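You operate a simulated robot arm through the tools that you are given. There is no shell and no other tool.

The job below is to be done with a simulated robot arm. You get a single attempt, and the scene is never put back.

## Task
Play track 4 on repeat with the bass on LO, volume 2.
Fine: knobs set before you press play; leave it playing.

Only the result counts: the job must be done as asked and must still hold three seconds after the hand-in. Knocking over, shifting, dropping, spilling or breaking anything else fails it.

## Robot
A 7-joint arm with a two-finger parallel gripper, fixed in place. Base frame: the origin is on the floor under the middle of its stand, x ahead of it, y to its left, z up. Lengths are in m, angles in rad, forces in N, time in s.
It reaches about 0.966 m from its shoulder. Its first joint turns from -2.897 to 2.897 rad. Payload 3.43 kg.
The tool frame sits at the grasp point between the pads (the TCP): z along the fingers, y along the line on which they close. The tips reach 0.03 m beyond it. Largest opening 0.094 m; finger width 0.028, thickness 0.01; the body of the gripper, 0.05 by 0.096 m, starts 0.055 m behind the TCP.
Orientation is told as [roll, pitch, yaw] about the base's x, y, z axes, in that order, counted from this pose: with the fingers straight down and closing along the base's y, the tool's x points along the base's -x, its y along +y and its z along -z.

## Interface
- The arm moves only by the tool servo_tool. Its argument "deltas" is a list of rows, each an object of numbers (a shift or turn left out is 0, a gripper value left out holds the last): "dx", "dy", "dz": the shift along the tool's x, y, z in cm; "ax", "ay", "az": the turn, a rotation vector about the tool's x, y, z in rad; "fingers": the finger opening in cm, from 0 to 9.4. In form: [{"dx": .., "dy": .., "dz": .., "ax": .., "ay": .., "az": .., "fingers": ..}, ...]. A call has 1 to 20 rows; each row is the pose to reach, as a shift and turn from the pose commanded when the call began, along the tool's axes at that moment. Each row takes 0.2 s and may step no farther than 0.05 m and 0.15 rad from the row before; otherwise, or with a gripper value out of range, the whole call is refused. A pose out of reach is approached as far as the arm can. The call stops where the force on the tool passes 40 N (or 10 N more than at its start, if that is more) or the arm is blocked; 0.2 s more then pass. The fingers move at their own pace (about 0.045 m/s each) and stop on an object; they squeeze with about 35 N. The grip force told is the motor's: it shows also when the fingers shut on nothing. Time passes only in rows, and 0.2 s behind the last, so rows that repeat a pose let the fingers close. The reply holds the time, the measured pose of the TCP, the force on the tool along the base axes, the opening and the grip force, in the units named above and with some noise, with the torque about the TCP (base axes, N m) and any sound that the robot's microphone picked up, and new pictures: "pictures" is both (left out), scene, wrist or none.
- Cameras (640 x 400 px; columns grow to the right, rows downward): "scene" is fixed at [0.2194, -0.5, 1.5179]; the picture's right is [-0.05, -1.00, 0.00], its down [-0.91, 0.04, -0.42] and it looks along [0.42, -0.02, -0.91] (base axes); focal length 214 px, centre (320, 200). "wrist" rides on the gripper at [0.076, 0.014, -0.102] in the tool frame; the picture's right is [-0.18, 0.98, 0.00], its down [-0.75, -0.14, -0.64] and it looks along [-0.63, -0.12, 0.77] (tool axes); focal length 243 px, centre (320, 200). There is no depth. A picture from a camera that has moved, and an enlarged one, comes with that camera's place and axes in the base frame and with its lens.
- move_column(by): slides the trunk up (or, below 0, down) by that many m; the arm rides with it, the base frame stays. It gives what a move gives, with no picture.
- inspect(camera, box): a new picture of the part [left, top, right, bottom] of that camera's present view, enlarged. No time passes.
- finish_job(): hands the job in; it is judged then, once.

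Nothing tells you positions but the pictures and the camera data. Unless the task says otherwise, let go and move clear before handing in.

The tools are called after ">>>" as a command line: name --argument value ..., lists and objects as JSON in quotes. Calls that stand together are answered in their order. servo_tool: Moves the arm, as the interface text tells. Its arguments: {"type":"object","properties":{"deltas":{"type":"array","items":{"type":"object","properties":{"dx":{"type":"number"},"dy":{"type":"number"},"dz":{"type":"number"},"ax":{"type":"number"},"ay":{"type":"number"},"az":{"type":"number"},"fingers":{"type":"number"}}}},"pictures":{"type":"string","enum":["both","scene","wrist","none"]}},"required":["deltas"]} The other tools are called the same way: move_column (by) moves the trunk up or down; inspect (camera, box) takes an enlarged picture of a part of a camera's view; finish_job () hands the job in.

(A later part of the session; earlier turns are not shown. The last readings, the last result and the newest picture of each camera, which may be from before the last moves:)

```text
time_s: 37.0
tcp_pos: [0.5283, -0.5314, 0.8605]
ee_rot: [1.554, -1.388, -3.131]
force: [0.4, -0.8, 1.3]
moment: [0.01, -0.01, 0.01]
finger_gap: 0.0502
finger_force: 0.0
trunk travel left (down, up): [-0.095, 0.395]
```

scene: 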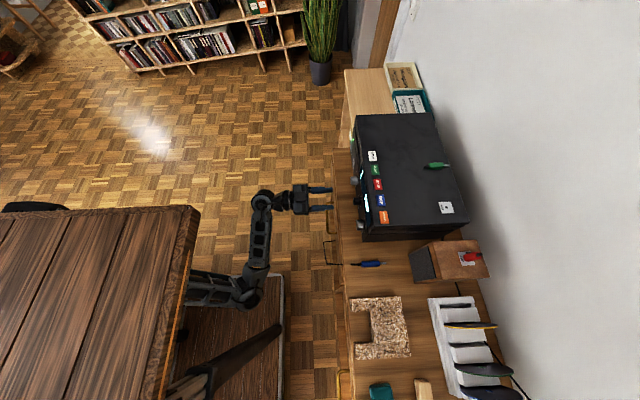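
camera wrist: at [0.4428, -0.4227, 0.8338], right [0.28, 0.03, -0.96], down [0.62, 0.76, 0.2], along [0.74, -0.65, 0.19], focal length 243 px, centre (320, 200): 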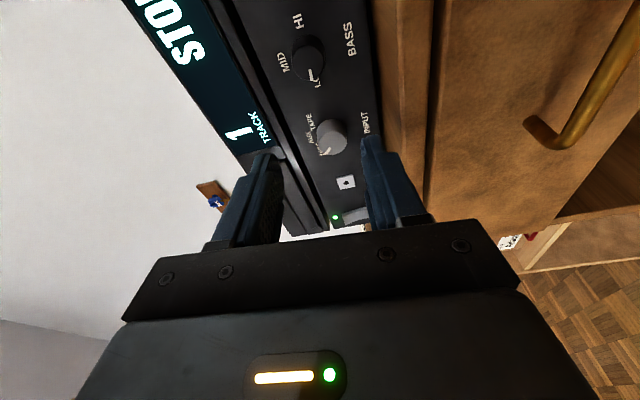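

The elbow swung well clear of the leg. Now I'll slide to the VOLUME knob's x with this roll.

>>> servo_tool --deltas '[{"dx": -0.23, "dy": -1.6, "dz": 0.2}, {"dx": -0.46, "dy": -3.2, "dz": 0.4}, {"dx": -0.7, "dy": -4.8, "dz": 0.6}, {"dx": -0.93, "dy": -6.4, "dz": 0.8}, {"dx": -1.17, "dy": -8.0, "dz": 1.0}, {"dx": -1.4, "dy": -9.7, "dz": 1.0}, {"dx": -1.4, "dy": -9.7, "dz": 1.0, "fingers": 5.6}]' --pictures "both"

```text
time_s: 38.6
tcp_pos: [0.4294, -0.5412, 0.8565]
ee_rot: [1.553, -1.389, -3.129]
force: [-0.8, 0.4, -0.1]
moment: [0.02, 0.0, 0.01]
finger_gap: 0.0561
finger_force: 0.1
trunk travel left (down, up): [-0.095, 0.395]
camera wrist: at [0.4572, -0.4371, 0.7831], right [0.93, -0.01, 0.36], down [-0.27, 0.64, 0.72], along [-0.23, -0.77, 0.6], focal length 243 px, centre (320, 200)
```

scene: 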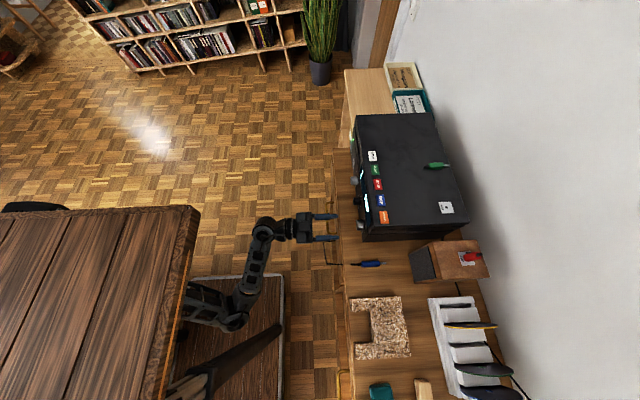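
wrist: 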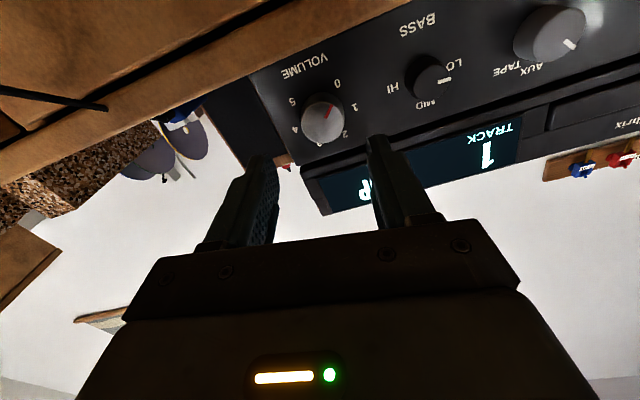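

The hand is in position at (0.429, -0.541, 0.8565), in line with VOLUME. BASS is visible pointing at LO, so I'll take a closer look at that.

>>> inspect --camera "wrist" --box '[380, 30, 480, 120]'

>>> servo_tool --deltas '[{"az": 0.13}, {"az": 0.26}, {"az": 0.39}, {"az": 0.52}, {"az": 0.65}, {"az": 0.78}, {"az": 0.78}]' --pictures "scene"

```text
4.44 times, centred on (430, 75) of wrist
camera zoom: at [0.4572, -0.4371, 0.7831], right [0.93, -0.01, 0.36], down [-0.27, 0.64, 0.72], along [-0.23, -0.77, 0.6], focal length 1078 px, centre (-169, 756)
```

zoom: 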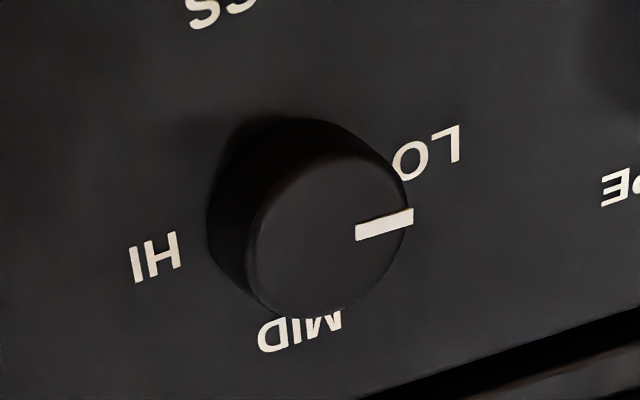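

```text
time_s: 40.2
tcp_pos: [0.4281, -0.5386, 0.8563]
ee_rot: [1.569, -0.61, 3.139]
force: [-0.5, 0.4, -0.6]
moment: [0.02, -0.01, 0.02]
finger_gap: 0.0564
finger_force: 0.1
trunk travel left (down, up): [-0.095, 0.395]
```

scene: 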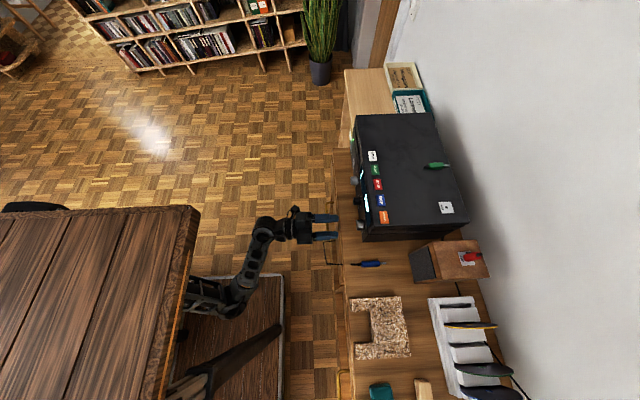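

BASS measures about 2–3° from LO, so it's set. The positive roll still has range, so I'll test a bit further to allow a start well away from the leg.

>>> servo_tool --deltas '[{"az": 0.13}, {"az": 0.26}, {"az": 0.39}, {"az": 0.52}, {"az": 0.52}]' --pictures "scene"

```text
time_s: 41.4
tcp_pos: [0.4293, -0.5405, 0.8564]
ee_rot: [1.567, -0.089, 3.137]
force: [0.3, -0.8, 0.7]
moment: [-0.01, 0.02, -0.01]
finger_gap: 0.0562
finger_force: 0.0
trunk travel left (down, up): [-0.095, 0.395]
```

scene: 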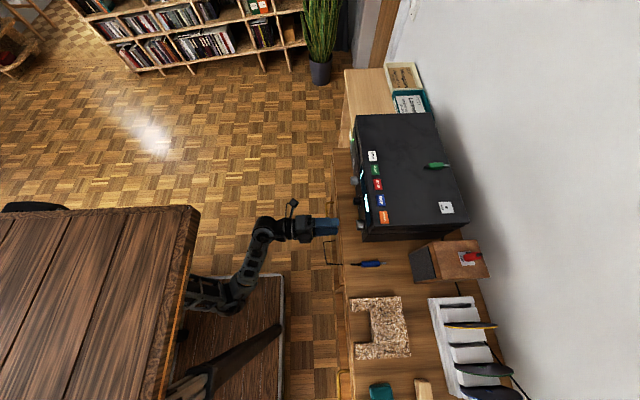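

The roll reaches 3.05 rad without trouble. I'll go back to about 1.1 rad as the starting angle for the turn.

>>> servo_tool --deltas '[{"az": -0.14}, {"az": -0.28}, {"az": -0.42}, {"az": -0.56}, {"az": -0.7}, {"az": -0.84}, {"az": -0.98}, {"az": -1.12}, {"az": -1.26}, {"az": -1.4}, {"az": -1.54}, {"az": -1.68}, {"az": -1.82}, {"az": -1.95}, {"az": -1.95}]' --pictures "both"

```text
time_s: 44.8
tcp_pos: [0.4451, -0.5287, 0.8262]
ee_rot: [-1.363, -1.17, -0.182]
force: [0.3, -0.1, -0.2]
moment: [-0.02, -0.03, -0.04]
finger_gap: 0.0561
finger_force: 0.0
trunk travel left (down, up): [-0.095, 0.395]
stopped in row 15: the arm was blocked; the commanded pose is now the measured one
camera wrist: at [0.4287, -0.4188, 0.759], right [0.98, 0.02, -0.21], down [0.15, 0.58, 0.8], along [0.14, -0.81, 0.56], focal length 243 px, centre (320, 200)
```

scene: 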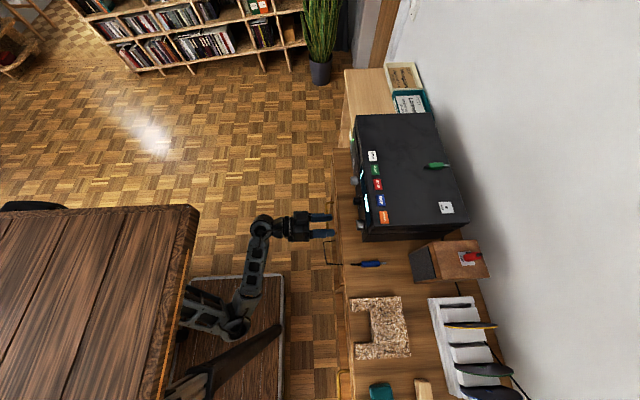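
wrist: 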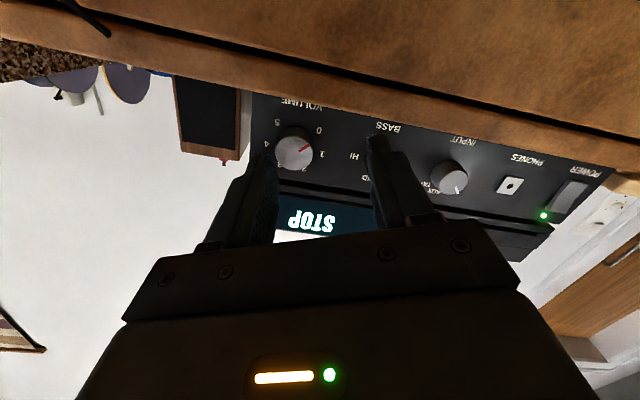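

The elbow reached the leg again while rolling back. Raising the trunk will extend the arm more and pull the elbow in, away from the leg. First I'll roll positive to free the elbow and level the hand.

>>> servo_tool --deltas '[{"dx": -0.5, "dy": -0.3, "dz": -0.3, "ax": 0.004, "ay": -0.016, "az": 0.114}, {"dx": -1.0, "dy": -0.6, "dz": -0.6, "ax": 0.007, "ay": -0.032, "az": 0.229}, {"dx": -1.6, "dy": -1.0, "dz": -0.9, "ax": 0.011, "ay": -0.048, "az": 0.343}, {"dx": -2.1, "dy": -1.3, "dz": -1.1, "ax": 0.015, "ay": -0.064, "az": 0.458}, {"dx": -2.6, "dy": -1.6, "dz": -1.1, "ax": 0.019, "ay": -0.08, "az": 0.572}, {"dx": -2.6, "dy": -1.6, "dz": -1.1, "ax": 0.019, "ay": -0.08, "az": 0.572}]' --pictures "none"

```text
time_s: 46.2
tcp_pos: [0.4387, -0.5204, 0.8571]
ee_rot: [1.585, -1.394, 3.12]
force: [0.2, 0.1, -1.4]
moment: [-0.01, -0.02, 0.0]
finger_gap: 0.0557
finger_force: 0.1
trunk travel left (down, up): [-0.095, 0.395]
```

The hand is free and level at (0.439, -0.520, 0.857). Now I'll raise the trunk.

>>> move_column --by 0.33

```text
time_s: 49.5
tcp_pos: [0.4401, -0.5207, 1.1869]
ee_rot: [1.587, -1.395, 3.121]
force: [-0.7, 0.7, 0.3]
moment: [-0.03, 0.02, 0.01]
finger_gap: 0.0559
finger_force: 0.1
trunk travel left (down, up): [-0.425, 0.065]
```

Now I'll lower the hand with the arm while the trunk stays up, in two stages.

>>> servo_tool --deltas '[{"dx": 2.95, "dy": -0.53}, {"dx": 5.9, "dy": -1.06}, {"dx": 8.86, "dy": -1.58}, {"dx": 11.8, "dy": -2.1}, {"dx": 14.76, "dy": -2.64}, {"dx": 17.7, "dy": -3.17}, {"dx": 17.7, "dy": -3.17}]' --pictures "scene"

```text
time_s: 51.1
tcp_pos: [0.4373, -0.5181, 1.007]
ee_rot: [1.589, -1.393, 3.12]
force: [0.1, 0.0, 0.5]
moment: [0.04, 0.01, -0.01]
finger_gap: 0.056
finger_force: 0.0
trunk travel left (down, up): [-0.425, 0.065]
```

scene: 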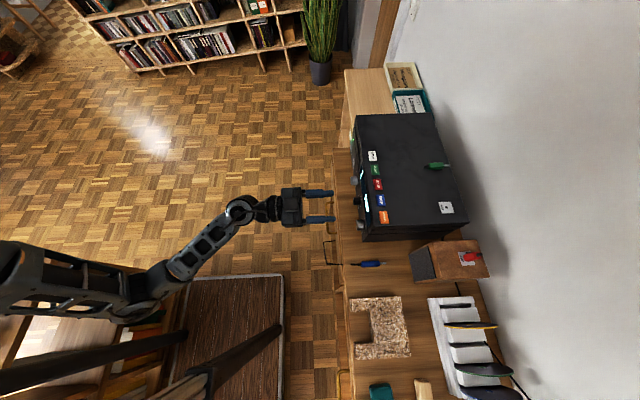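

The elbow now hangs free under the shoulder, well away from the leg. I'll finish lowering to the knob height, lined up with VOLUME.

>>> servo_tool --deltas '[{"dx": 2.93, "dy": -0.67, "dz": 0.4}, {"dx": 5.85, "dy": -1.34, "dz": 0.8}, {"dx": 8.78, "dy": -2.0, "dz": 1.2}, {"dx": 11.7, "dy": -2.7, "dz": 1.6}, {"dx": 14.63, "dy": -3.36, "dz": 2.2}, {"dx": 14.63, "dy": -3.36, "dz": 2.2}]' --pictures "both"

```text
time_s: 52.5
tcp_pos: [0.4308, -0.5447, 0.8567]
ee_rot: [1.587, -1.393, 3.121]
force: [0.6, 0.2, 0.6]
moment: [0.0, 0.01, 0.03]
finger_gap: 0.0561
finger_force: 0.0
trunk travel left (down, up): [-0.425, 0.065]
camera wrist: at [0.4582, -0.4405, 0.7825], right [0.94, 0.0, 0.35], down [-0.27, 0.65, 0.72], along [-0.23, -0.76, 0.6], focal length 243 px, centre (320, 200)
```

scene: 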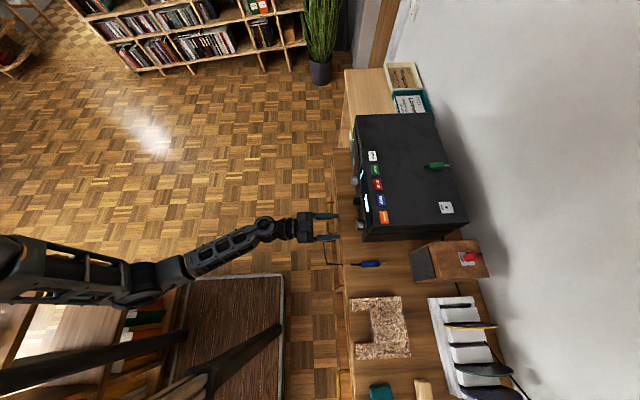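
wrist: 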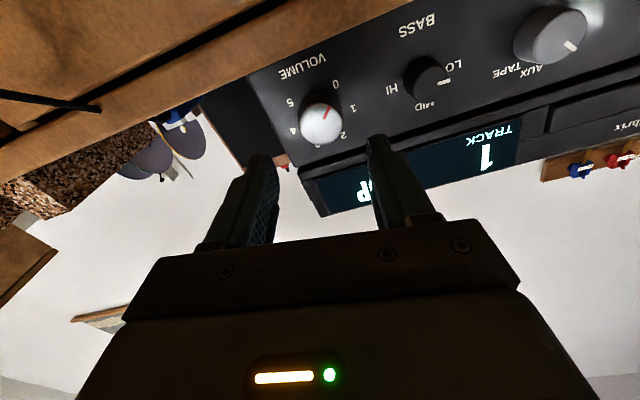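

This posture is much better. I'll roll back to about 0.8 rad as the start for the clockwise VOLUME turn.

>>> servo_tool --deltas '[{"az": -0.12}, {"az": -0.24}, {"az": -0.36}, {"az": -0.48}, {"az": -0.6}, {"az": -0.72}, {"az": -0.84}, {"az": -0.95}, {"az": -0.95}]' --pictures "both"

```text
time_s: 54.5
tcp_pos: [0.4317, -0.5437, 0.8572]
ee_rot: [-1.574, -0.795, -0.001]
force: [0.5, 0.3, -0.4]
moment: [0.02, 0.02, 0.02]
finger_gap: 0.0559
finger_force: 0.1
trunk travel left (down, up): [-0.425, 0.065]
camera wrist: at [0.3889, -0.4398, 0.7914], right [0.83, -0.01, -0.56], down [0.43, 0.64, 0.63], along [0.35, -0.77, 0.54], focal length 243 px, centre (320, 200)
```

scene: 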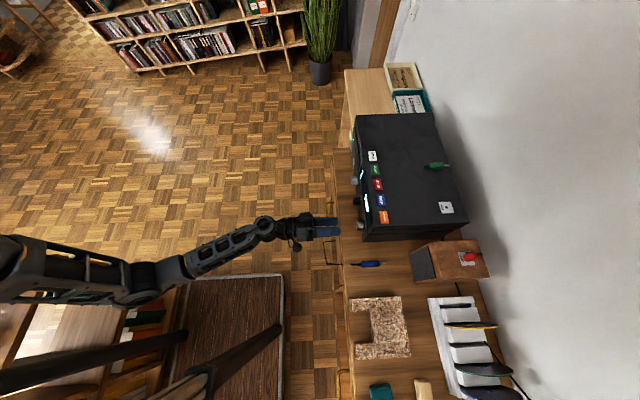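
wrist: 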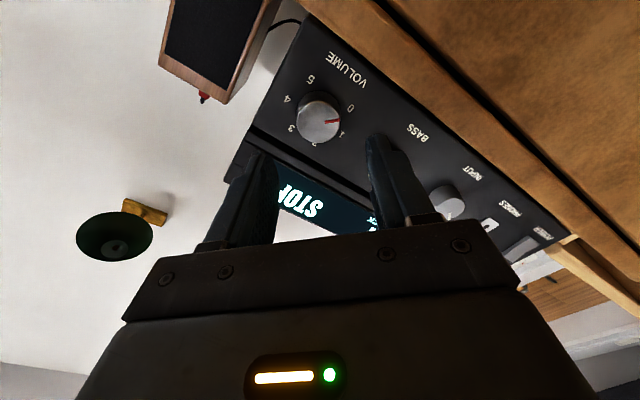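

The arm holds its posture here. I'll advance so the fingertips flank the VOLUME knob.

>>> servo_tool --deltas '[{"dx": 0.1, "dy": -0.1, "dz": 1.4}, {"dx": 0.1, "dy": -0.1, "dz": 2.8}, {"dx": 0.1, "dy": -0.1, "dz": 4.2}, {"dx": 0.1, "dy": -0.1, "dz": 5.4}, {"dx": 0.1, "dy": -0.1, "dz": 6.2}, {"dx": 0.1, "dy": -0.1, "dz": 6.6}, {"dx": 0.1, "dy": -0.1, "dz": 6.6}]' --pictures "wrist"

```text
time_s: 56.1
tcp_pos: [0.43, -0.6087, 0.8577]
ee_rot: [-1.573, -0.798, -0.001]
force: [0.2, -0.3, -0.4]
moment: [-0.02, 0.03, -0.01]
finger_gap: 0.0562
finger_force: 0.1
trunk travel left (down, up): [-0.425, 0.065]
camera wrist: at [0.3872, -0.5056, 0.7919], right [0.83, 0.0, -0.56], down [0.43, 0.64, 0.64], along [0.35, -0.77, 0.54], focal length 243 px, centre (320, 200)
```

wrist: 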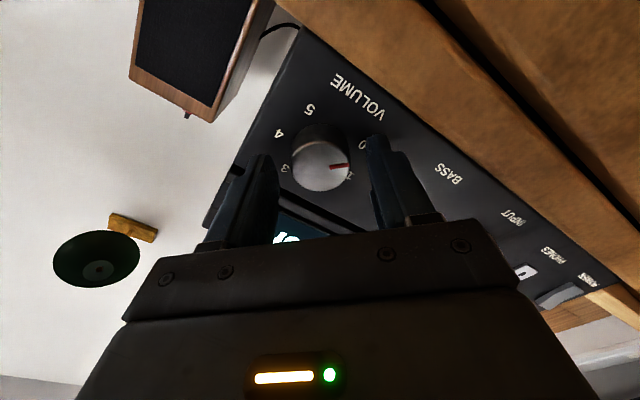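

The knob is centred between the pads, so I'll close on it.

>>> servo_tool --deltas '[{"fingers": 3.0}, {"fingers": 3.0}, {"fingers": 3.0}, {"fingers": 3.0}]' --pictures "wrist"

```text
time_s: 57.1
tcp_pos: [0.428, -0.6085, 0.8576]
ee_rot: [-1.574, -0.796, -0.002]
force: [0.2, -2.4, 0.1]
moment: [-0.01, -0.03, 0.04]
finger_gap: 0.0363
finger_force: 45.1
trunk travel left (down, up): [-0.425, 0.065]
camera wrist: at [0.3871, -0.5055, 0.7919], right [0.83, -0.01, -0.56], down [0.43, 0.64, 0.64], along [0.35, -0.77, 0.54], focal length 243 px, centre (320, 200)
```

wrist: 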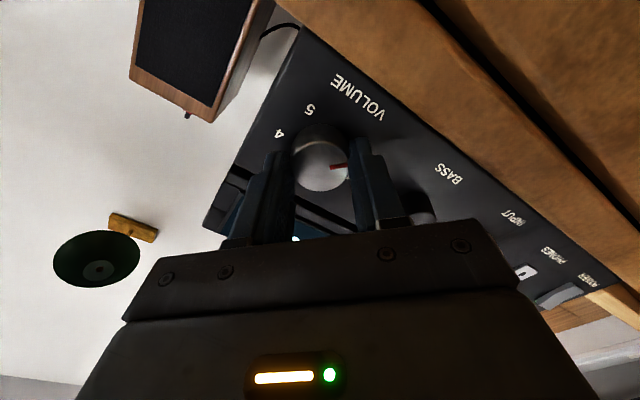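

The grip is clean: a 36 mm gap with almost no side force. I'll turn clockwise for the first half.

>>> servo_tool --deltas '[{"az": 0.1}, {"az": 0.2}, {"az": 0.3}, {"az": 0.4}, {"az": 0.5}, {"az": 0.6}, {"az": 0.7}, {"az": 0.8}, {"az": 0.9}, {"az": 0.9425}]' --pictures "wrist"

```text
time_s: 59.3
tcp_pos: [0.4302, -0.6083, 0.8578]
ee_rot: [1.588, -1.402, 3.12]
force: [4.8, 1.0, 2.8]
moment: [0.23, 0.01, 0.32]
finger_gap: 0.0363
finger_force: 44.6
trunk travel left (down, up): [-0.425, 0.065]
camera wrist: at [0.4574, -0.5059, 0.7834], right [0.94, 0.0, 0.35], down [-0.26, 0.65, 0.72], along [-0.23, -0.76, 0.6], focal length 243 px, centre (320, 200)
```

wrist: 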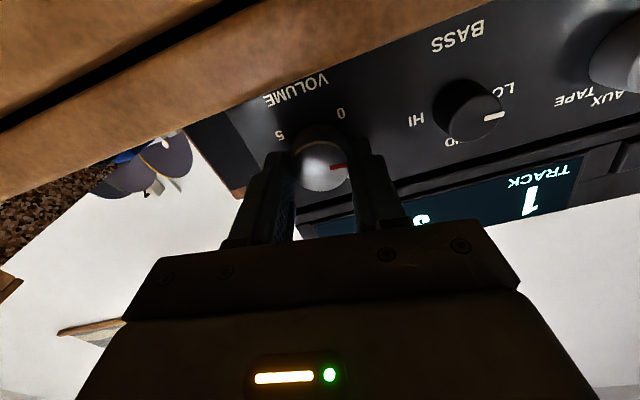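

The knob is following the fingers with low forces. I'll do the second half.

>>> servo_tool --deltas '[{"az": 0.1}, {"az": 0.2}, {"az": 0.3}, {"az": 0.4}, {"az": 0.5}, {"az": 0.6}, {"az": 0.7}, {"az": 0.8}, {"az": 0.9}, {"az": 0.9425}, {"az": 0.9425}]' --pictures "wrist"

```text
time_s: 61.7
tcp_pos: [0.4302, -0.6081, 0.8574]
ee_rot: [1.573, -0.458, 3.137]
force: [18.4, -2.3, 7.4]
moment: [-0.4, 0.01, 0.25]
finger_gap: 0.0364
finger_force: 45.1
trunk travel left (down, up): [-0.425, 0.065]
camera wrist: at [0.5054, -0.5058, 0.8353], right [0.27, 0.0, 0.96], down [-0.74, 0.64, 0.21], along [-0.62, -0.76, 0.18], focal length 243 px, centre (320, 200)
```

wrist: 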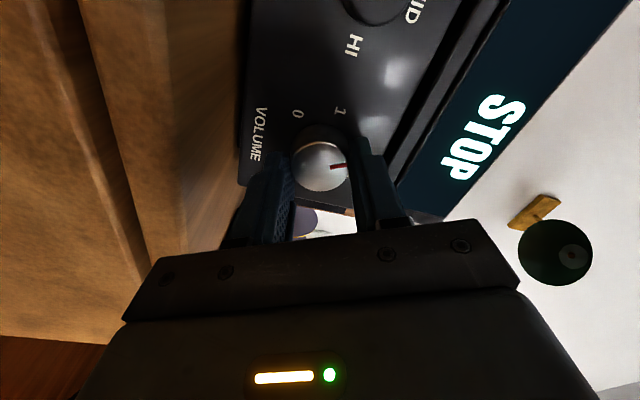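

The turn is done: 1.887 rad, about 108°. I'll release, back away, and check the pointer against "2".

>>> servo_tool --deltas '[{"fingers": 5.6}, {"fingers": 5.6}, {"fingers": 5.6}, {"dz": -1.5, "fingers": 5.6}, {"dz": -3.5, "fingers": 5.6}, {"dz": -6.0, "fingers": 5.6}, {"dz": -8.0, "fingers": 5.6}, {"dz": -8.0, "fingers": 5.6}]' --pictures "both"

```text
time_s: 63.5
tcp_pos: [0.4302, -0.5294, 0.8573]
ee_rot: [1.575, -0.46, 3.134]
force: [-0.3, -0.3, -0.2]
moment: [0.0, -0.01, 0.0]
finger_gap: 0.0559
finger_force: 0.1
trunk travel left (down, up): [-0.425, 0.065]
camera wrist: at [0.5058, -0.4267, 0.8349], right [0.27, 0.0, 0.96], down [-0.73, 0.65, 0.21], along [-0.62, -0.76, 0.18], focal length 243 px, centre (320, 200)
```

scene: 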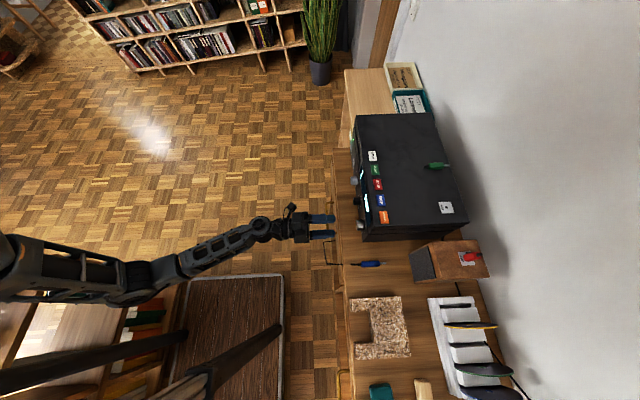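
wrist: 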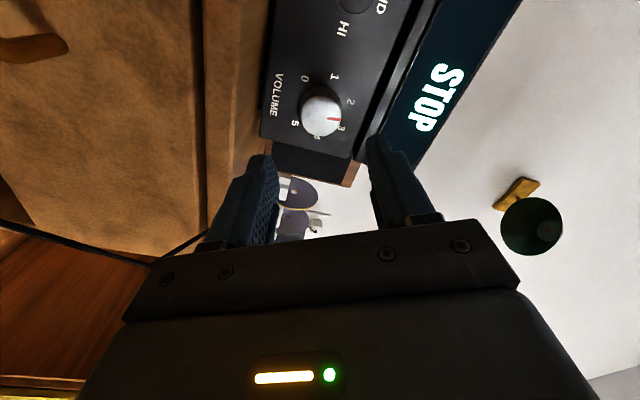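

>>> inspect --camera "wrist" --box '[280, 60, 370, 145]'

```text
4.71 times, centred on (325, 102) of wrist
camera zoom: at [0.5058, -0.4267, 0.8349], right [0.27, 0.0, 0.96], down [-0.73, 0.65, 0.21], along [-0.62, -0.76, 0.18], focal length 1142 px, centre (296, 659)
```

zoom: 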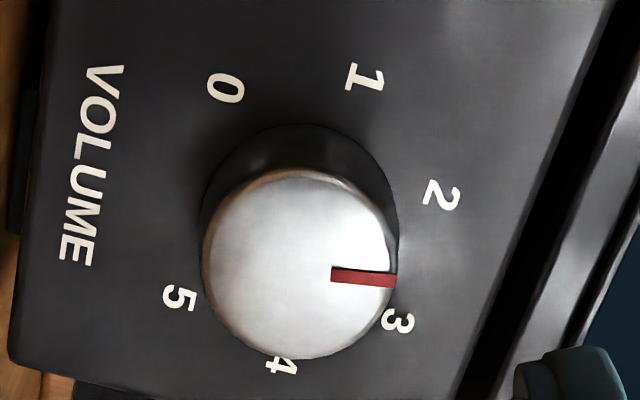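

The pointer ended about 16° past "2", because the release dragged the knob slightly while a side load was present. I'll re-grip, turn it back about 17°, and remove the side load before letting go.

>>> servo_tool --deltas '[{"dz": 2.0}, {"dz": 4.0}, {"dz": 5.5}, {"dz": 6.8}, {"dz": 7.5}, {"dz": 7.9}, {"dz": 7.9}, {"dz": 7.9, "fingers": 3.0}, {"dz": 7.9, "fingers": 3.0}, {"dz": 7.9, "fingers": 3.0}, {"dz": 7.9, "fingers": 3.0}]' --pictures "wrist"

```text
time_s: 65.9
tcp_pos: [0.4304, -0.6072, 0.8589]
ee_rot: [1.574, -0.462, 3.136]
force: [1.9, -1.0, 3.6]
moment: [-0.08, -0.01, 0.19]
finger_gap: 0.036
finger_force: 45.3
trunk travel left (down, up): [-0.425, 0.065]
camera wrist: at [0.5051, -0.5043, 0.8356], right [0.27, 0.0, 0.96], down [-0.74, 0.65, 0.21], along [-0.62, -0.76, 0.18], focal length 243 px, centre (320, 200)
```

wrist: 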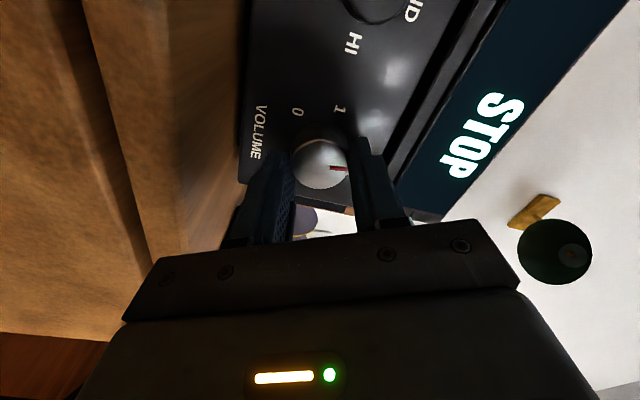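

The grip is good, with low force. I'll measure the pointer in this view before turning.

>>> inspect --camera "wrist" --box '[285, 90, 365, 200]'

```text
3.64 times, centred on (325, 145) of wrist
camera zoom: at [0.5051, -0.5043, 0.8356], right [0.27, 0.0, 0.96], down [-0.74, 0.65, 0.21], along [-0.62, -0.76, 0.18], focal length 882 px, centre (302, 400)
```

zoom: 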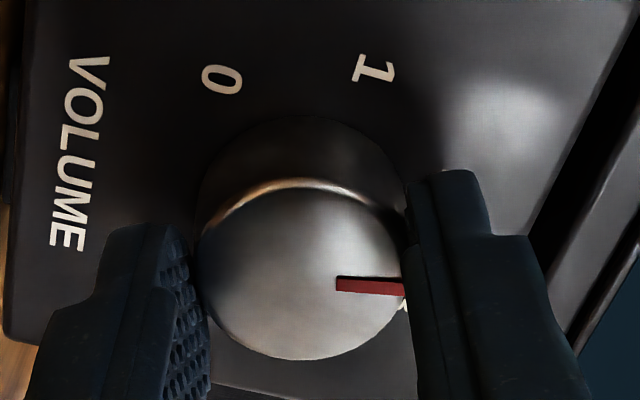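

The pointer reads about -11.5°. I'll turn counter-clockwise by 0.27 rad to put it at -27°, the "2" mark.

>>> servo_tool --deltas '[{"az": -0.07}, {"az": -0.14}, {"az": -0.21}, {"az": -0.27}, {"az": -0.27}]' --pictures "wrist"

```text
time_s: 67.1
tcp_pos: [0.4309, -0.6073, 0.8577]
ee_rot: [1.576, -0.733, 3.133]
force: [4.9, 18.1, 9.9]
moment: [-0.23, -0.02, 0.15]
finger_gap: 0.0359
finger_force: 45.2
trunk travel left (down, up): [-0.425, 0.065]
camera wrist: at [0.4966, -0.5043, 0.8164], right [0.52, 0.0, 0.85], down [-0.65, 0.65, 0.4], along [-0.55, -0.76, 0.34], focal length 243 px, centre (320, 200)
```

wrist: 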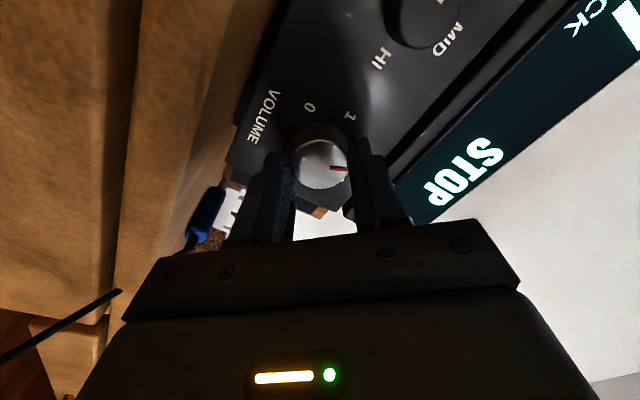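

About 18 N of axial load has appeared, so I'll shift slightly to unload it before opening.

>>> servo_tool --deltas '[{"dx": -0.02, "dy": 0.08, "dz": -0.12}, {"dx": -0.04, "dy": 0.16, "dz": -0.25}, {"dx": -0.04, "dy": 0.16, "dz": -0.25}]' --pictures "none"

```text
time_s: 67.9
tcp_pos: [0.4307, -0.6062, 0.8592]
ee_rot: [1.572, -0.73, 3.134]
force: [4.1, -18.9, -2.3]
moment: [0.07, 0.0, 0.17]
finger_gap: 0.0359
finger_force: 45.1
trunk travel left (down, up): [-0.425, 0.065]
```

That overshot axially, so I'll split the difference.

>>> servo_tool --deltas '[{"dx": 0.03, "dy": 0.02, "dz": 0.12}, {"dx": 0.03, "dy": 0.02, "dz": 0.12}]' --pictures "none"

```text
time_s: 68.5
tcp_pos: [0.4292, -0.607, 0.8587]
ee_rot: [1.574, -0.731, 3.133]
force: [-4.3, 6.2, 2.4]
moment: [0.31, -0.02, 0.52]
finger_gap: 0.0353
finger_force: 45.4
trunk travel left (down, up): [-0.425, 0.065]
```

The load is low in every direction now. I'll open in small stages, then back off and check.

>>> servo_tool --deltas '[{"fingers": 3.7}, {"fingers": 4.0}, {"fingers": 4.6}, {"fingers": 5.6}, {"fingers": 5.6}, {"dz": -1.5, "fingers": 5.6}, {"dz": -3.5, "fingers": 5.6}, {"dz": -6.0, "fingers": 5.6}, {"dz": -8.0, "fingers": 5.6}, {"dz": -8.0, "fingers": 5.6}]' --pictures "wrist"

>>> inspect --camera "wrist" --box '[270, 50, 370, 150]'

```text
time_s: 70.7
tcp_pos: [0.4309, -0.526, 0.8575]
ee_rot: [1.576, -0.73, 3.135]
force: [-0.1, 0.1, -0.1]
moment: [-0.04, -0.01, -0.03]
finger_gap: 0.056
finger_force: 0.2
trunk travel left (down, up): [-0.425, 0.065]
camera wrist: at [0.4968, -0.4228, 0.8157], right [0.52, 0.0, 0.85], down [-0.65, 0.65, 0.4], along [-0.55, -0.76, 0.34], focal length 243 px, centre (320, 200)
```

wrist: 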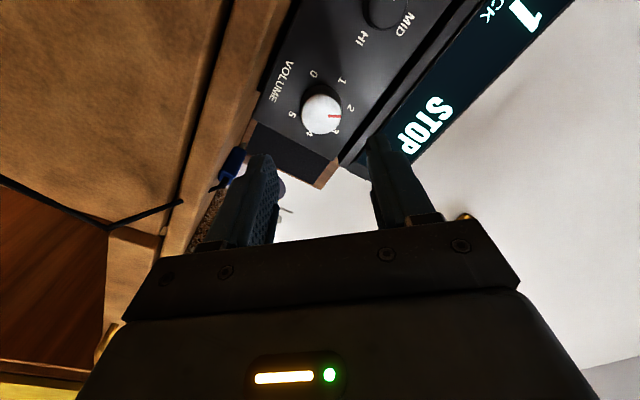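

```text
4.00 times, centred on (320, 100) of wrist
camera zoom: at [0.4968, -0.4228, 0.8157], right [0.52, 0.0, 0.85], down [-0.65, 0.65, 0.4], along [-0.55, -0.76, 0.34], focal length 970 px, centre (320, 600)
```

zoom: 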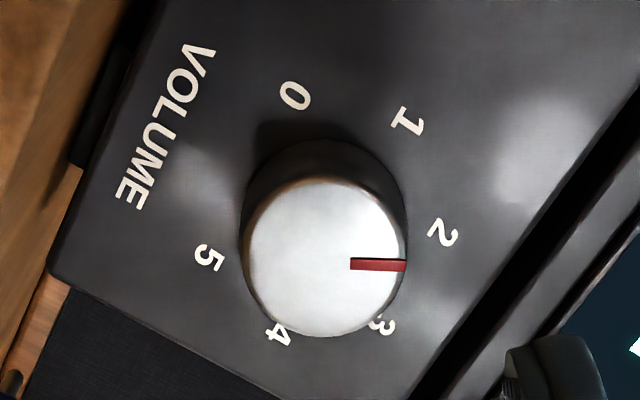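

The pointer now reads about -29°, right at the "2" mark (-27°), so both knobs are set. Next are the buttons: SKIP three times, REPEAT, then PLAY. I'll lift and back off, closing the fingers into a probe.

>>> servo_tool --deltas '[{"dx": -2.1, "dy": 3.1, "dz": -2.0, "fingers": 0}, {"dx": -4.2, "dy": 6.2, "dz": -2.6, "fingers": 0}, {"dx": -6.3, "dy": 9.3, "dz": -2.6, "fingers": 0}, {"dx": -8.4, "dy": 12.4, "dz": -2.6, "fingers": 0}, {"dx": -10.6, "dy": 15.5, "dz": -2.6, "fingers": 0}, {"dx": -12.66, "dy": 18.54, "dz": -2.6, "fingers": 0}, {"dx": -12.66, "dy": 18.54, "dz": -2.6, "fingers": 0}]' --pictures "both"

```text
time_s: 72.3
tcp_pos: [0.4599, -0.5, 1.0815]
ee_rot: [1.573, -0.731, 3.135]
force: [0.1, 0.3, 0.4]
moment: [-0.04, -0.02, 0.03]
finger_gap: 0.0
finger_force: 33.1
trunk travel left (down, up): [-0.425, 0.065]
camera wrist: at [0.5265, -0.3976, 1.0399], right [0.52, 0.0, 0.85], down [-0.65, 0.65, 0.4], along [-0.55, -0.76, 0.34], focal length 243 px, centre (320, 200)
```

scene: 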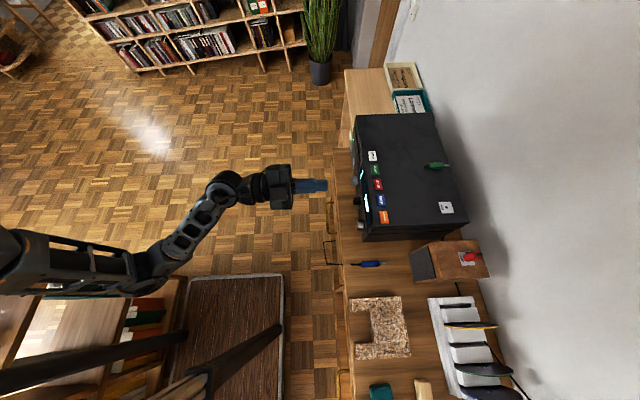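
wrist: 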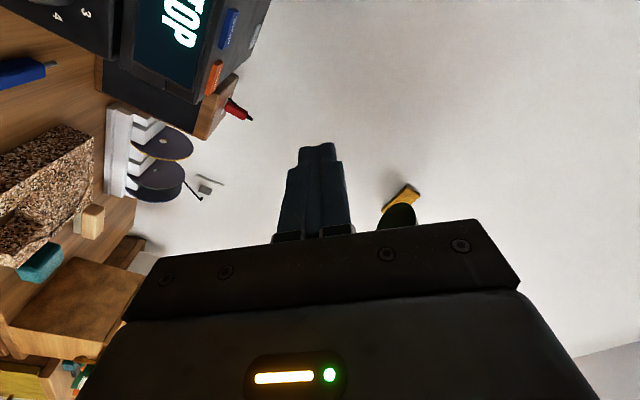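

The arm is clear above and in front of the player. Now I'll tilt the closed fingers about 60° downward for pressing.

>>> servo_tool --deltas '[{"ax": 0.097, "ay": 0.0875}, {"ax": 0.194, "ay": 0.175}, {"ax": 0.292, "ay": 0.2625}, {"ax": 0.389, "ay": 0.35}, {"ax": 0.486, "ay": 0.4375}, {"ax": 0.583, "ay": 0.525}, {"ax": 0.681, "ay": 0.6125}, {"ax": 0.778, "ay": 0.7}, {"ax": 0.778, "ay": 0.7}]' --pictures "both"

```text
time_s: 74.3
tcp_pos: [0.4607, -0.5005, 1.0807]
ee_rot: [0.408, -0.34, -2.485]
force: [0.1, 0.4, -0.1]
moment: [-0.02, -0.02, 0.04]
finger_gap: 0.0
finger_force: 33.3
trunk travel left (down, up): [-0.425, 0.065]
camera wrist: at [0.5268, -0.4132, 1.1488], right [0.52, -0.74, 0.43], down [-0.66, -0.02, 0.75], along [-0.55, -0.67, -0.5], focal length 243 px, centre (320, 200)
```

scene: 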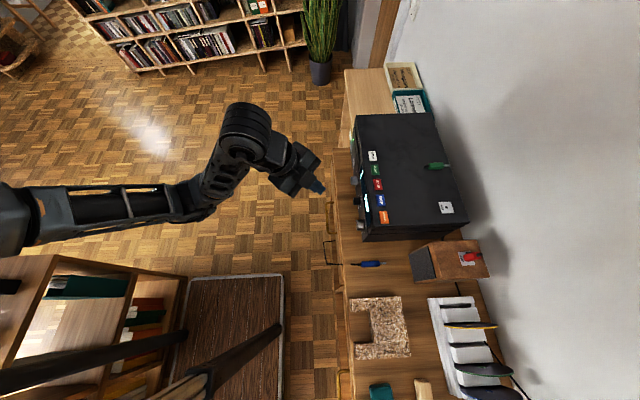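
wrist: 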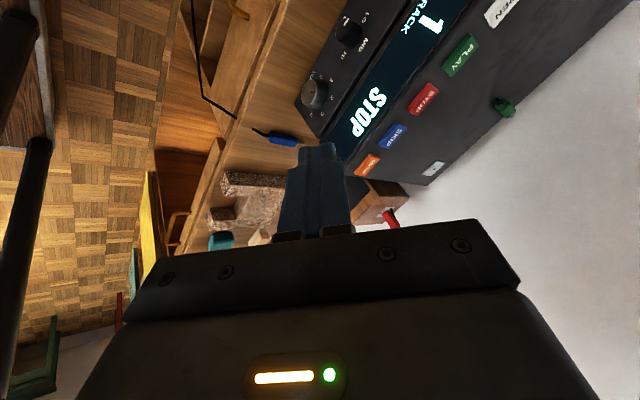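

The tilt is good: the fingers point 60° down. From this view SKIP is at about (0.462, -0.679) and REPEAT at (0.412, -0.679), matching the earlier estimates. I'll hover over SKIP.

>>> servo_tool --deltas '[{"dx": -1.7, "dy": 1.9, "dz": 2.15}, {"dx": -3.4, "dy": 3.8, "dz": 4.3}, {"dx": -5.1, "dy": 5.7, "dz": 6.5}, {"dx": -6.8, "dy": 7.6, "dz": 8.6}, {"dx": -8.42, "dy": 9.44, "dz": 10.79}, {"dx": -8.42, "dy": 9.44, "dz": 10.79}]' --pictures "both"

```text
time_s: 75.7
tcp_pos: [0.4585, -0.6641, 1.0516]
ee_rot: [0.409, -0.342, -2.485]
force: [0.0, -0.2, 0.3]
moment: [-0.03, 0.0, 0.05]
finger_gap: 0.0
finger_force: 33.0
trunk travel left (down, up): [-0.425, 0.065]
camera wrist: at [0.5248, -0.5767, 1.1181], right [0.52, -0.74, 0.43], down [-0.66, -0.02, 0.75], along [-0.55, -0.67, -0.5], focal length 243 px, centre (320, 200)
```

scene: 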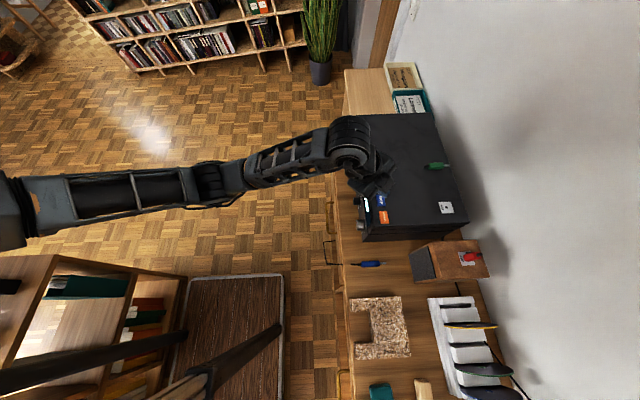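
wrist: 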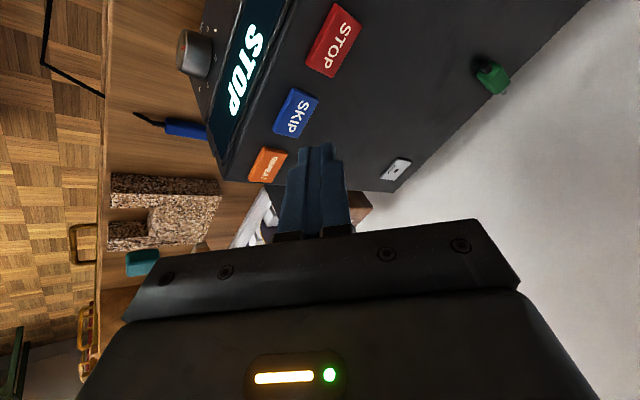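

The tip is above SKIP. I'll descend to just above the button top.

>>> servo_tool --deltas '[{"dx": 0.6, "dy": -0.3, "dz": 1.2}, {"dx": 1.1, "dy": -0.8, "dz": 2.4}, {"dx": 1.47, "dy": -1.27, "dz": 3.5}, {"dx": 1.47, "dy": -1.27, "dz": 3.5}]' --pictures "both"

>>> inspect --camera "wrist" --box '[200, 40, 420, 220]'

```text
time_s: 76.7
tcp_pos: [0.4624, -0.6645, 1.0119]
ee_rot: [0.412, -0.342, -2.484]
force: [-0.5, 0.3, 1.8]
moment: [0.04, 0.01, 0.04]
finger_gap: 0.0
finger_force: 33.0
trunk travel left (down, up): [-0.425, 0.065]
heard: click
camera wrist: at [0.5287, -0.5778, 1.079], right [0.52, -0.74, 0.43], down [-0.66, -0.02, 0.75], along [-0.55, -0.67, -0.5], focal length 243 px, centre (320, 200)
```

scene: 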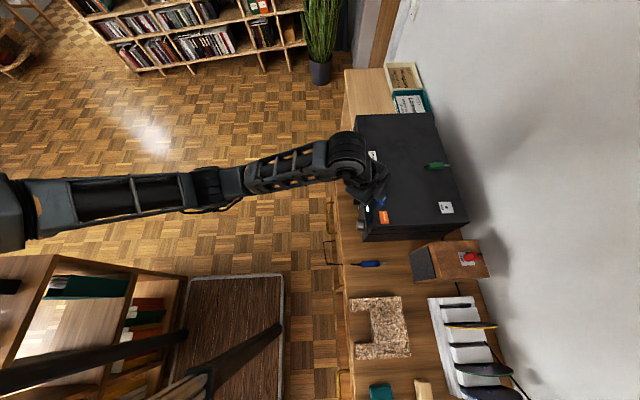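
wrist: 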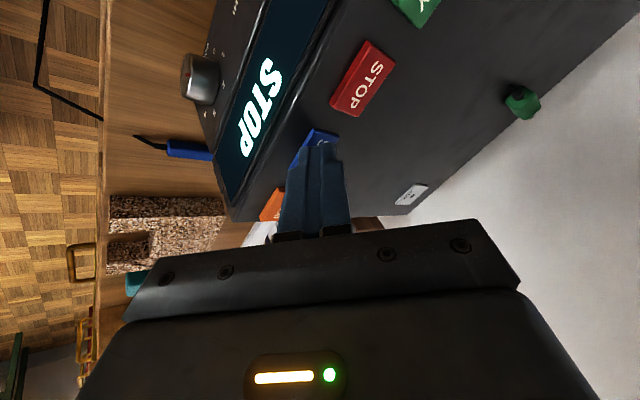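

```text
2.22 times, centred on (310, 130) of wrist
camera zoom: at [0.5287, -0.5778, 1.079], right [0.52, -0.74, 0.43], down [-0.66, -0.02, 0.75], along [-0.55, -0.67, -0.5], focal length 539 px, centre (342, 356)
```

zoom: 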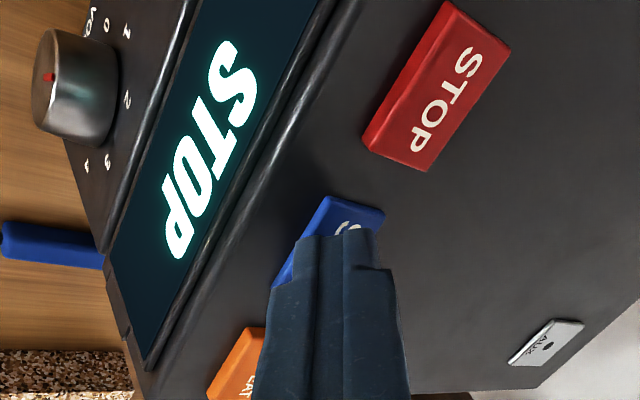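

I heard a click, so SKIP registered with very light contact. I'll lift and check the track number.

>>> servo_tool --deltas '[{"dx": -0.67, "dy": 0.75, "dz": -1.73}, {"dx": -1.34, "dy": 1.5, "dz": -3.46}, {"dx": -1.34, "dy": 1.5, "dz": -3.46}]' --pictures "both"

>>> inspect --camera "scene" --box '[340, 150, 400, 230]'

>>> inspect --camera "wrist" --box '[180, 0, 400, 180]'

```text
time_s: 77.5
tcp_pos: [0.4622, -0.6659, 1.0525]
ee_rot: [0.412, -0.344, -2.485]
force: [0.8, 0.0, -0.5]
moment: [0.05, 0.0, -0.01]
finger_gap: 0.0
finger_force: 33.0
trunk travel left (down, up): [-0.425, 0.065]
camera wrist: at [0.5285, -0.5785, 1.1201], right [0.52, -0.74, 0.43], down [-0.66, -0.02, 0.75], along [-0.55, -0.67, -0.5], focal length 243 px, centre (320, 200)
```

scene: 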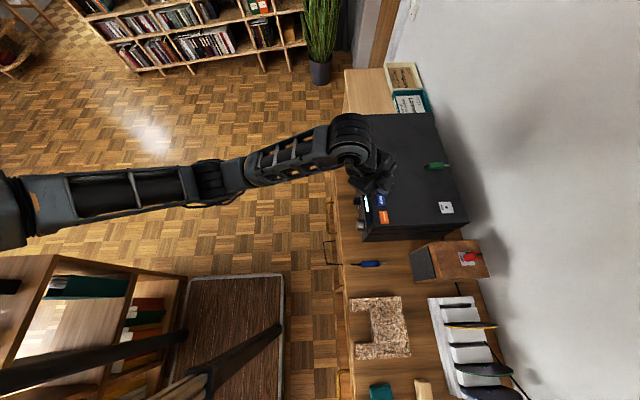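
wrist: 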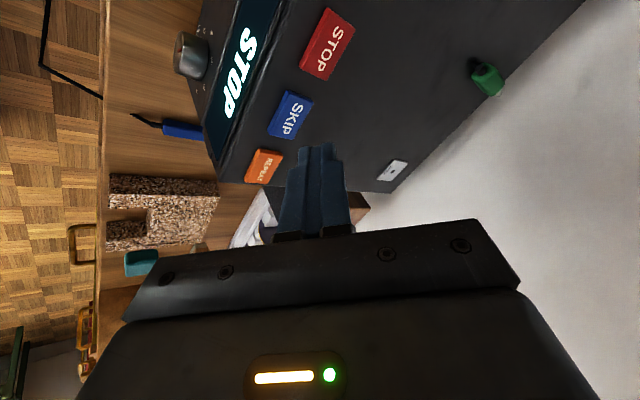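

```text
5.00 times, centred on (370, 190) of scene
camera zoom: at [0.2194, -0.5, 1.5179], right [-0.05, -1.0, 0.0], down [-0.91, 0.04, -0.42], along [0.42, -0.02, -0.91], focal length 1072 px, centre (70, 250)
```

zoom: 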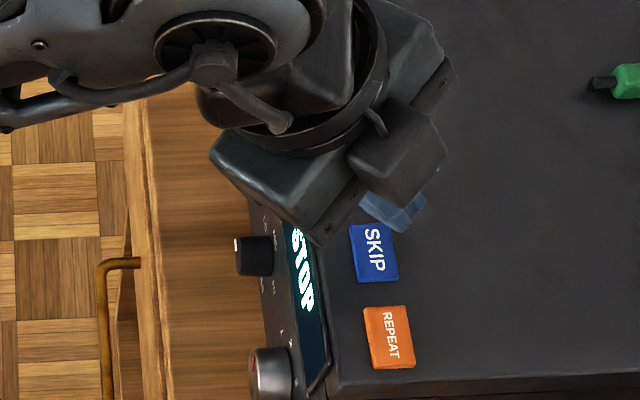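

```text
2.22 times, centred on (290, 90) of wrist
camera zoom: at [0.5285, -0.5785, 1.1201], right [0.52, -0.74, 0.43], down [-0.66, -0.02, 0.75], along [-0.55, -0.67, -0.5], focal length 539 px, centre (387, 444)
```

zoom: 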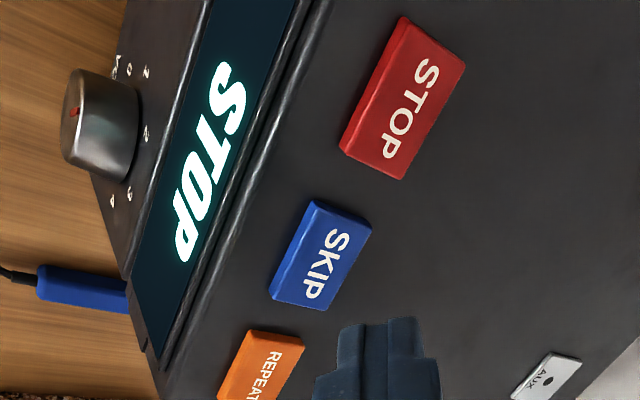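

The track digit is out of view here. I'll retreat to the earlier viewing pose to read it.

>>> servo_tool --deltas '[{"dx": 1.7, "dy": -1.9, "dz": -2.15}, {"dx": 3.4, "dy": -3.8, "dz": -4.3}, {"dx": 5.1, "dy": -5.7, "dz": -6.5}, {"dx": 6.8, "dy": -7.6, "dz": -8.6}, {"dx": 8.42, "dy": -9.44, "dz": -10.79}, {"dx": 8.42, "dy": -9.44, "dz": -10.79}]' --pictures "wrist"

>>> inspect --camera "wrist" --box '[290, 0, 530, 190]'

```text
time_s: 78.9
tcp_pos: [0.4628, -0.5012, 1.0802]
ee_rot: [0.41, -0.341, -2.486]
force: [0.7, 0.8, 0.1]
moment: [-0.04, 0.02, -0.01]
finger_gap: 0.0001
finger_force: 33.0
trunk travel left (down, up): [-0.425, 0.065]
camera wrist: at [0.5295, -0.4148, 1.148], right [0.52, -0.74, 0.43], down [-0.66, -0.02, 0.75], along [-0.55, -0.67, -0.5], focal length 243 px, centre (320, 200)
```

wrist: 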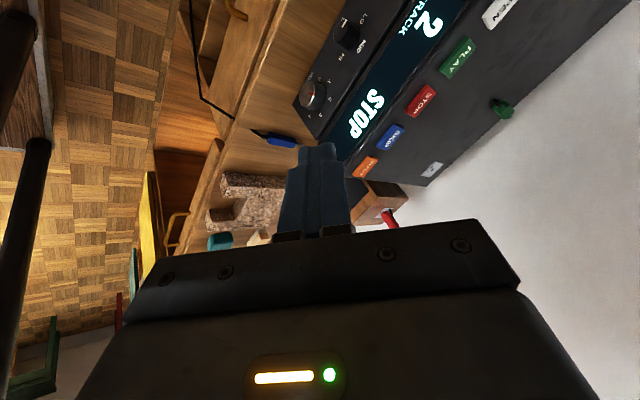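

```text
2.11 times, centred on (410, 95) of wrist
camera zoom: at [0.5295, -0.4148, 1.148], right [0.52, -0.74, 0.43], down [-0.66, -0.02, 0.75], along [-0.55, -0.67, -0.5], focal length 511 px, centre (130, 421)
```

zoom: 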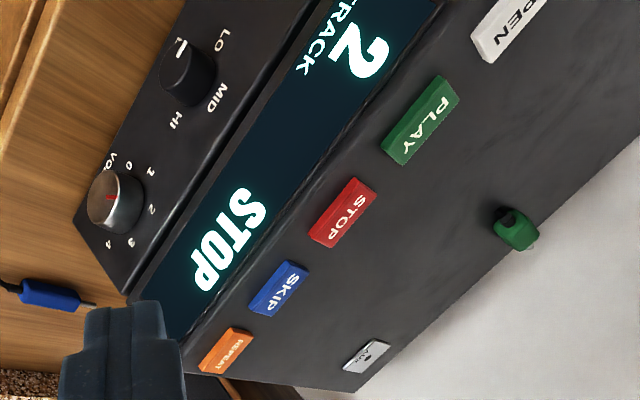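

The display shows track 2, so each press is one skip. I'll also recheck the BASS and VOLUME pointers from here.

>>> inspect --camera "wrist" --box '[325, 0, 395, 60]'

>>> inspect --camera "wrist" --box '[285, 60, 355, 130]'

```text
6.67 times, centred on (360, 30) of wrist
camera zoom: at [0.5295, -0.4148, 1.148], right [0.52, -0.74, 0.43], down [-0.66, -0.02, 0.75], along [-0.55, -0.67, -0.5], focal length 1618 px, centre (53, 1333)
```

zoom: 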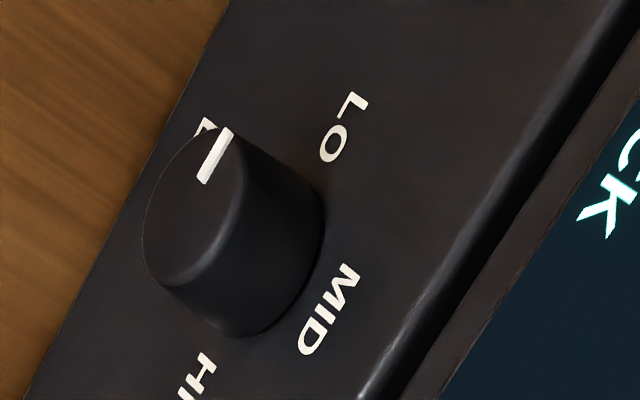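

```text
5.71 times, centred on (320, 95) of wrist
camera zoom: at [0.5295, -0.4148, 1.148], right [0.52, -0.74, 0.43], down [-0.66, -0.02, 0.75], along [-0.55, -0.67, -0.5], focal length 1386 px, centre (320, 800)
```

zoom: 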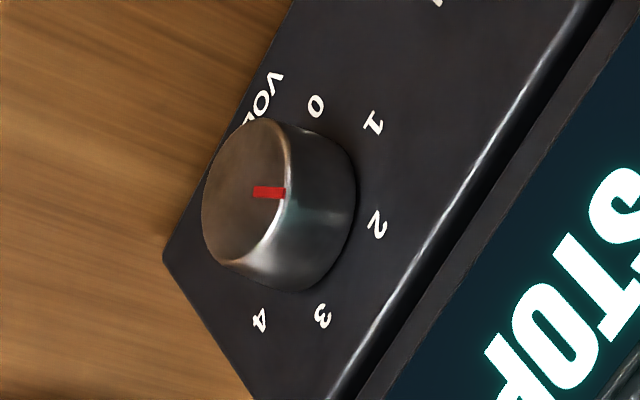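

Both knobs still read right: LO and 2. I'll go back and press SKIP once more in a single down-up stroke.

>>> servo_tool --deltas '[{"dx": -1.7, "dy": 1.9, "dz": 2.15}, {"dx": -3.4, "dy": 3.8, "dz": 4.3}, {"dx": -5.1, "dy": 5.7, "dz": 6.5}, {"dx": -6.8, "dy": 7.6, "dz": 8.6}, {"dx": -8.42, "dy": 9.44, "dz": 10.79}, {"dx": -8.42, "dy": 9.44, "dz": 10.79}, {"dx": -7.8, "dy": 8.7, "dz": 12.5}, {"dx": -7.05, "dy": 7.9, "dz": 14.35}, {"dx": -7.05, "dy": 7.9, "dz": 14.35}, {"dx": -7.8, "dy": 8.7, "dz": 12.5}, {"dx": -8.42, "dy": 9.44, "dz": 10.79}, {"dx": -8.42, "dy": 9.44, "dz": 10.79}]' --pictures "none"

```text
time_s: 81.5
tcp_pos: [0.4644, -0.6643, 1.0497]
ee_rot: [0.411, -0.341, -2.486]
force: [-0.4, -0.3, -0.1]
moment: [0.04, -0.01, 0.03]
finger_gap: 0.0
finger_force: 33.2
trunk travel left (down, up): [-0.425, 0.065]
heard: click
```

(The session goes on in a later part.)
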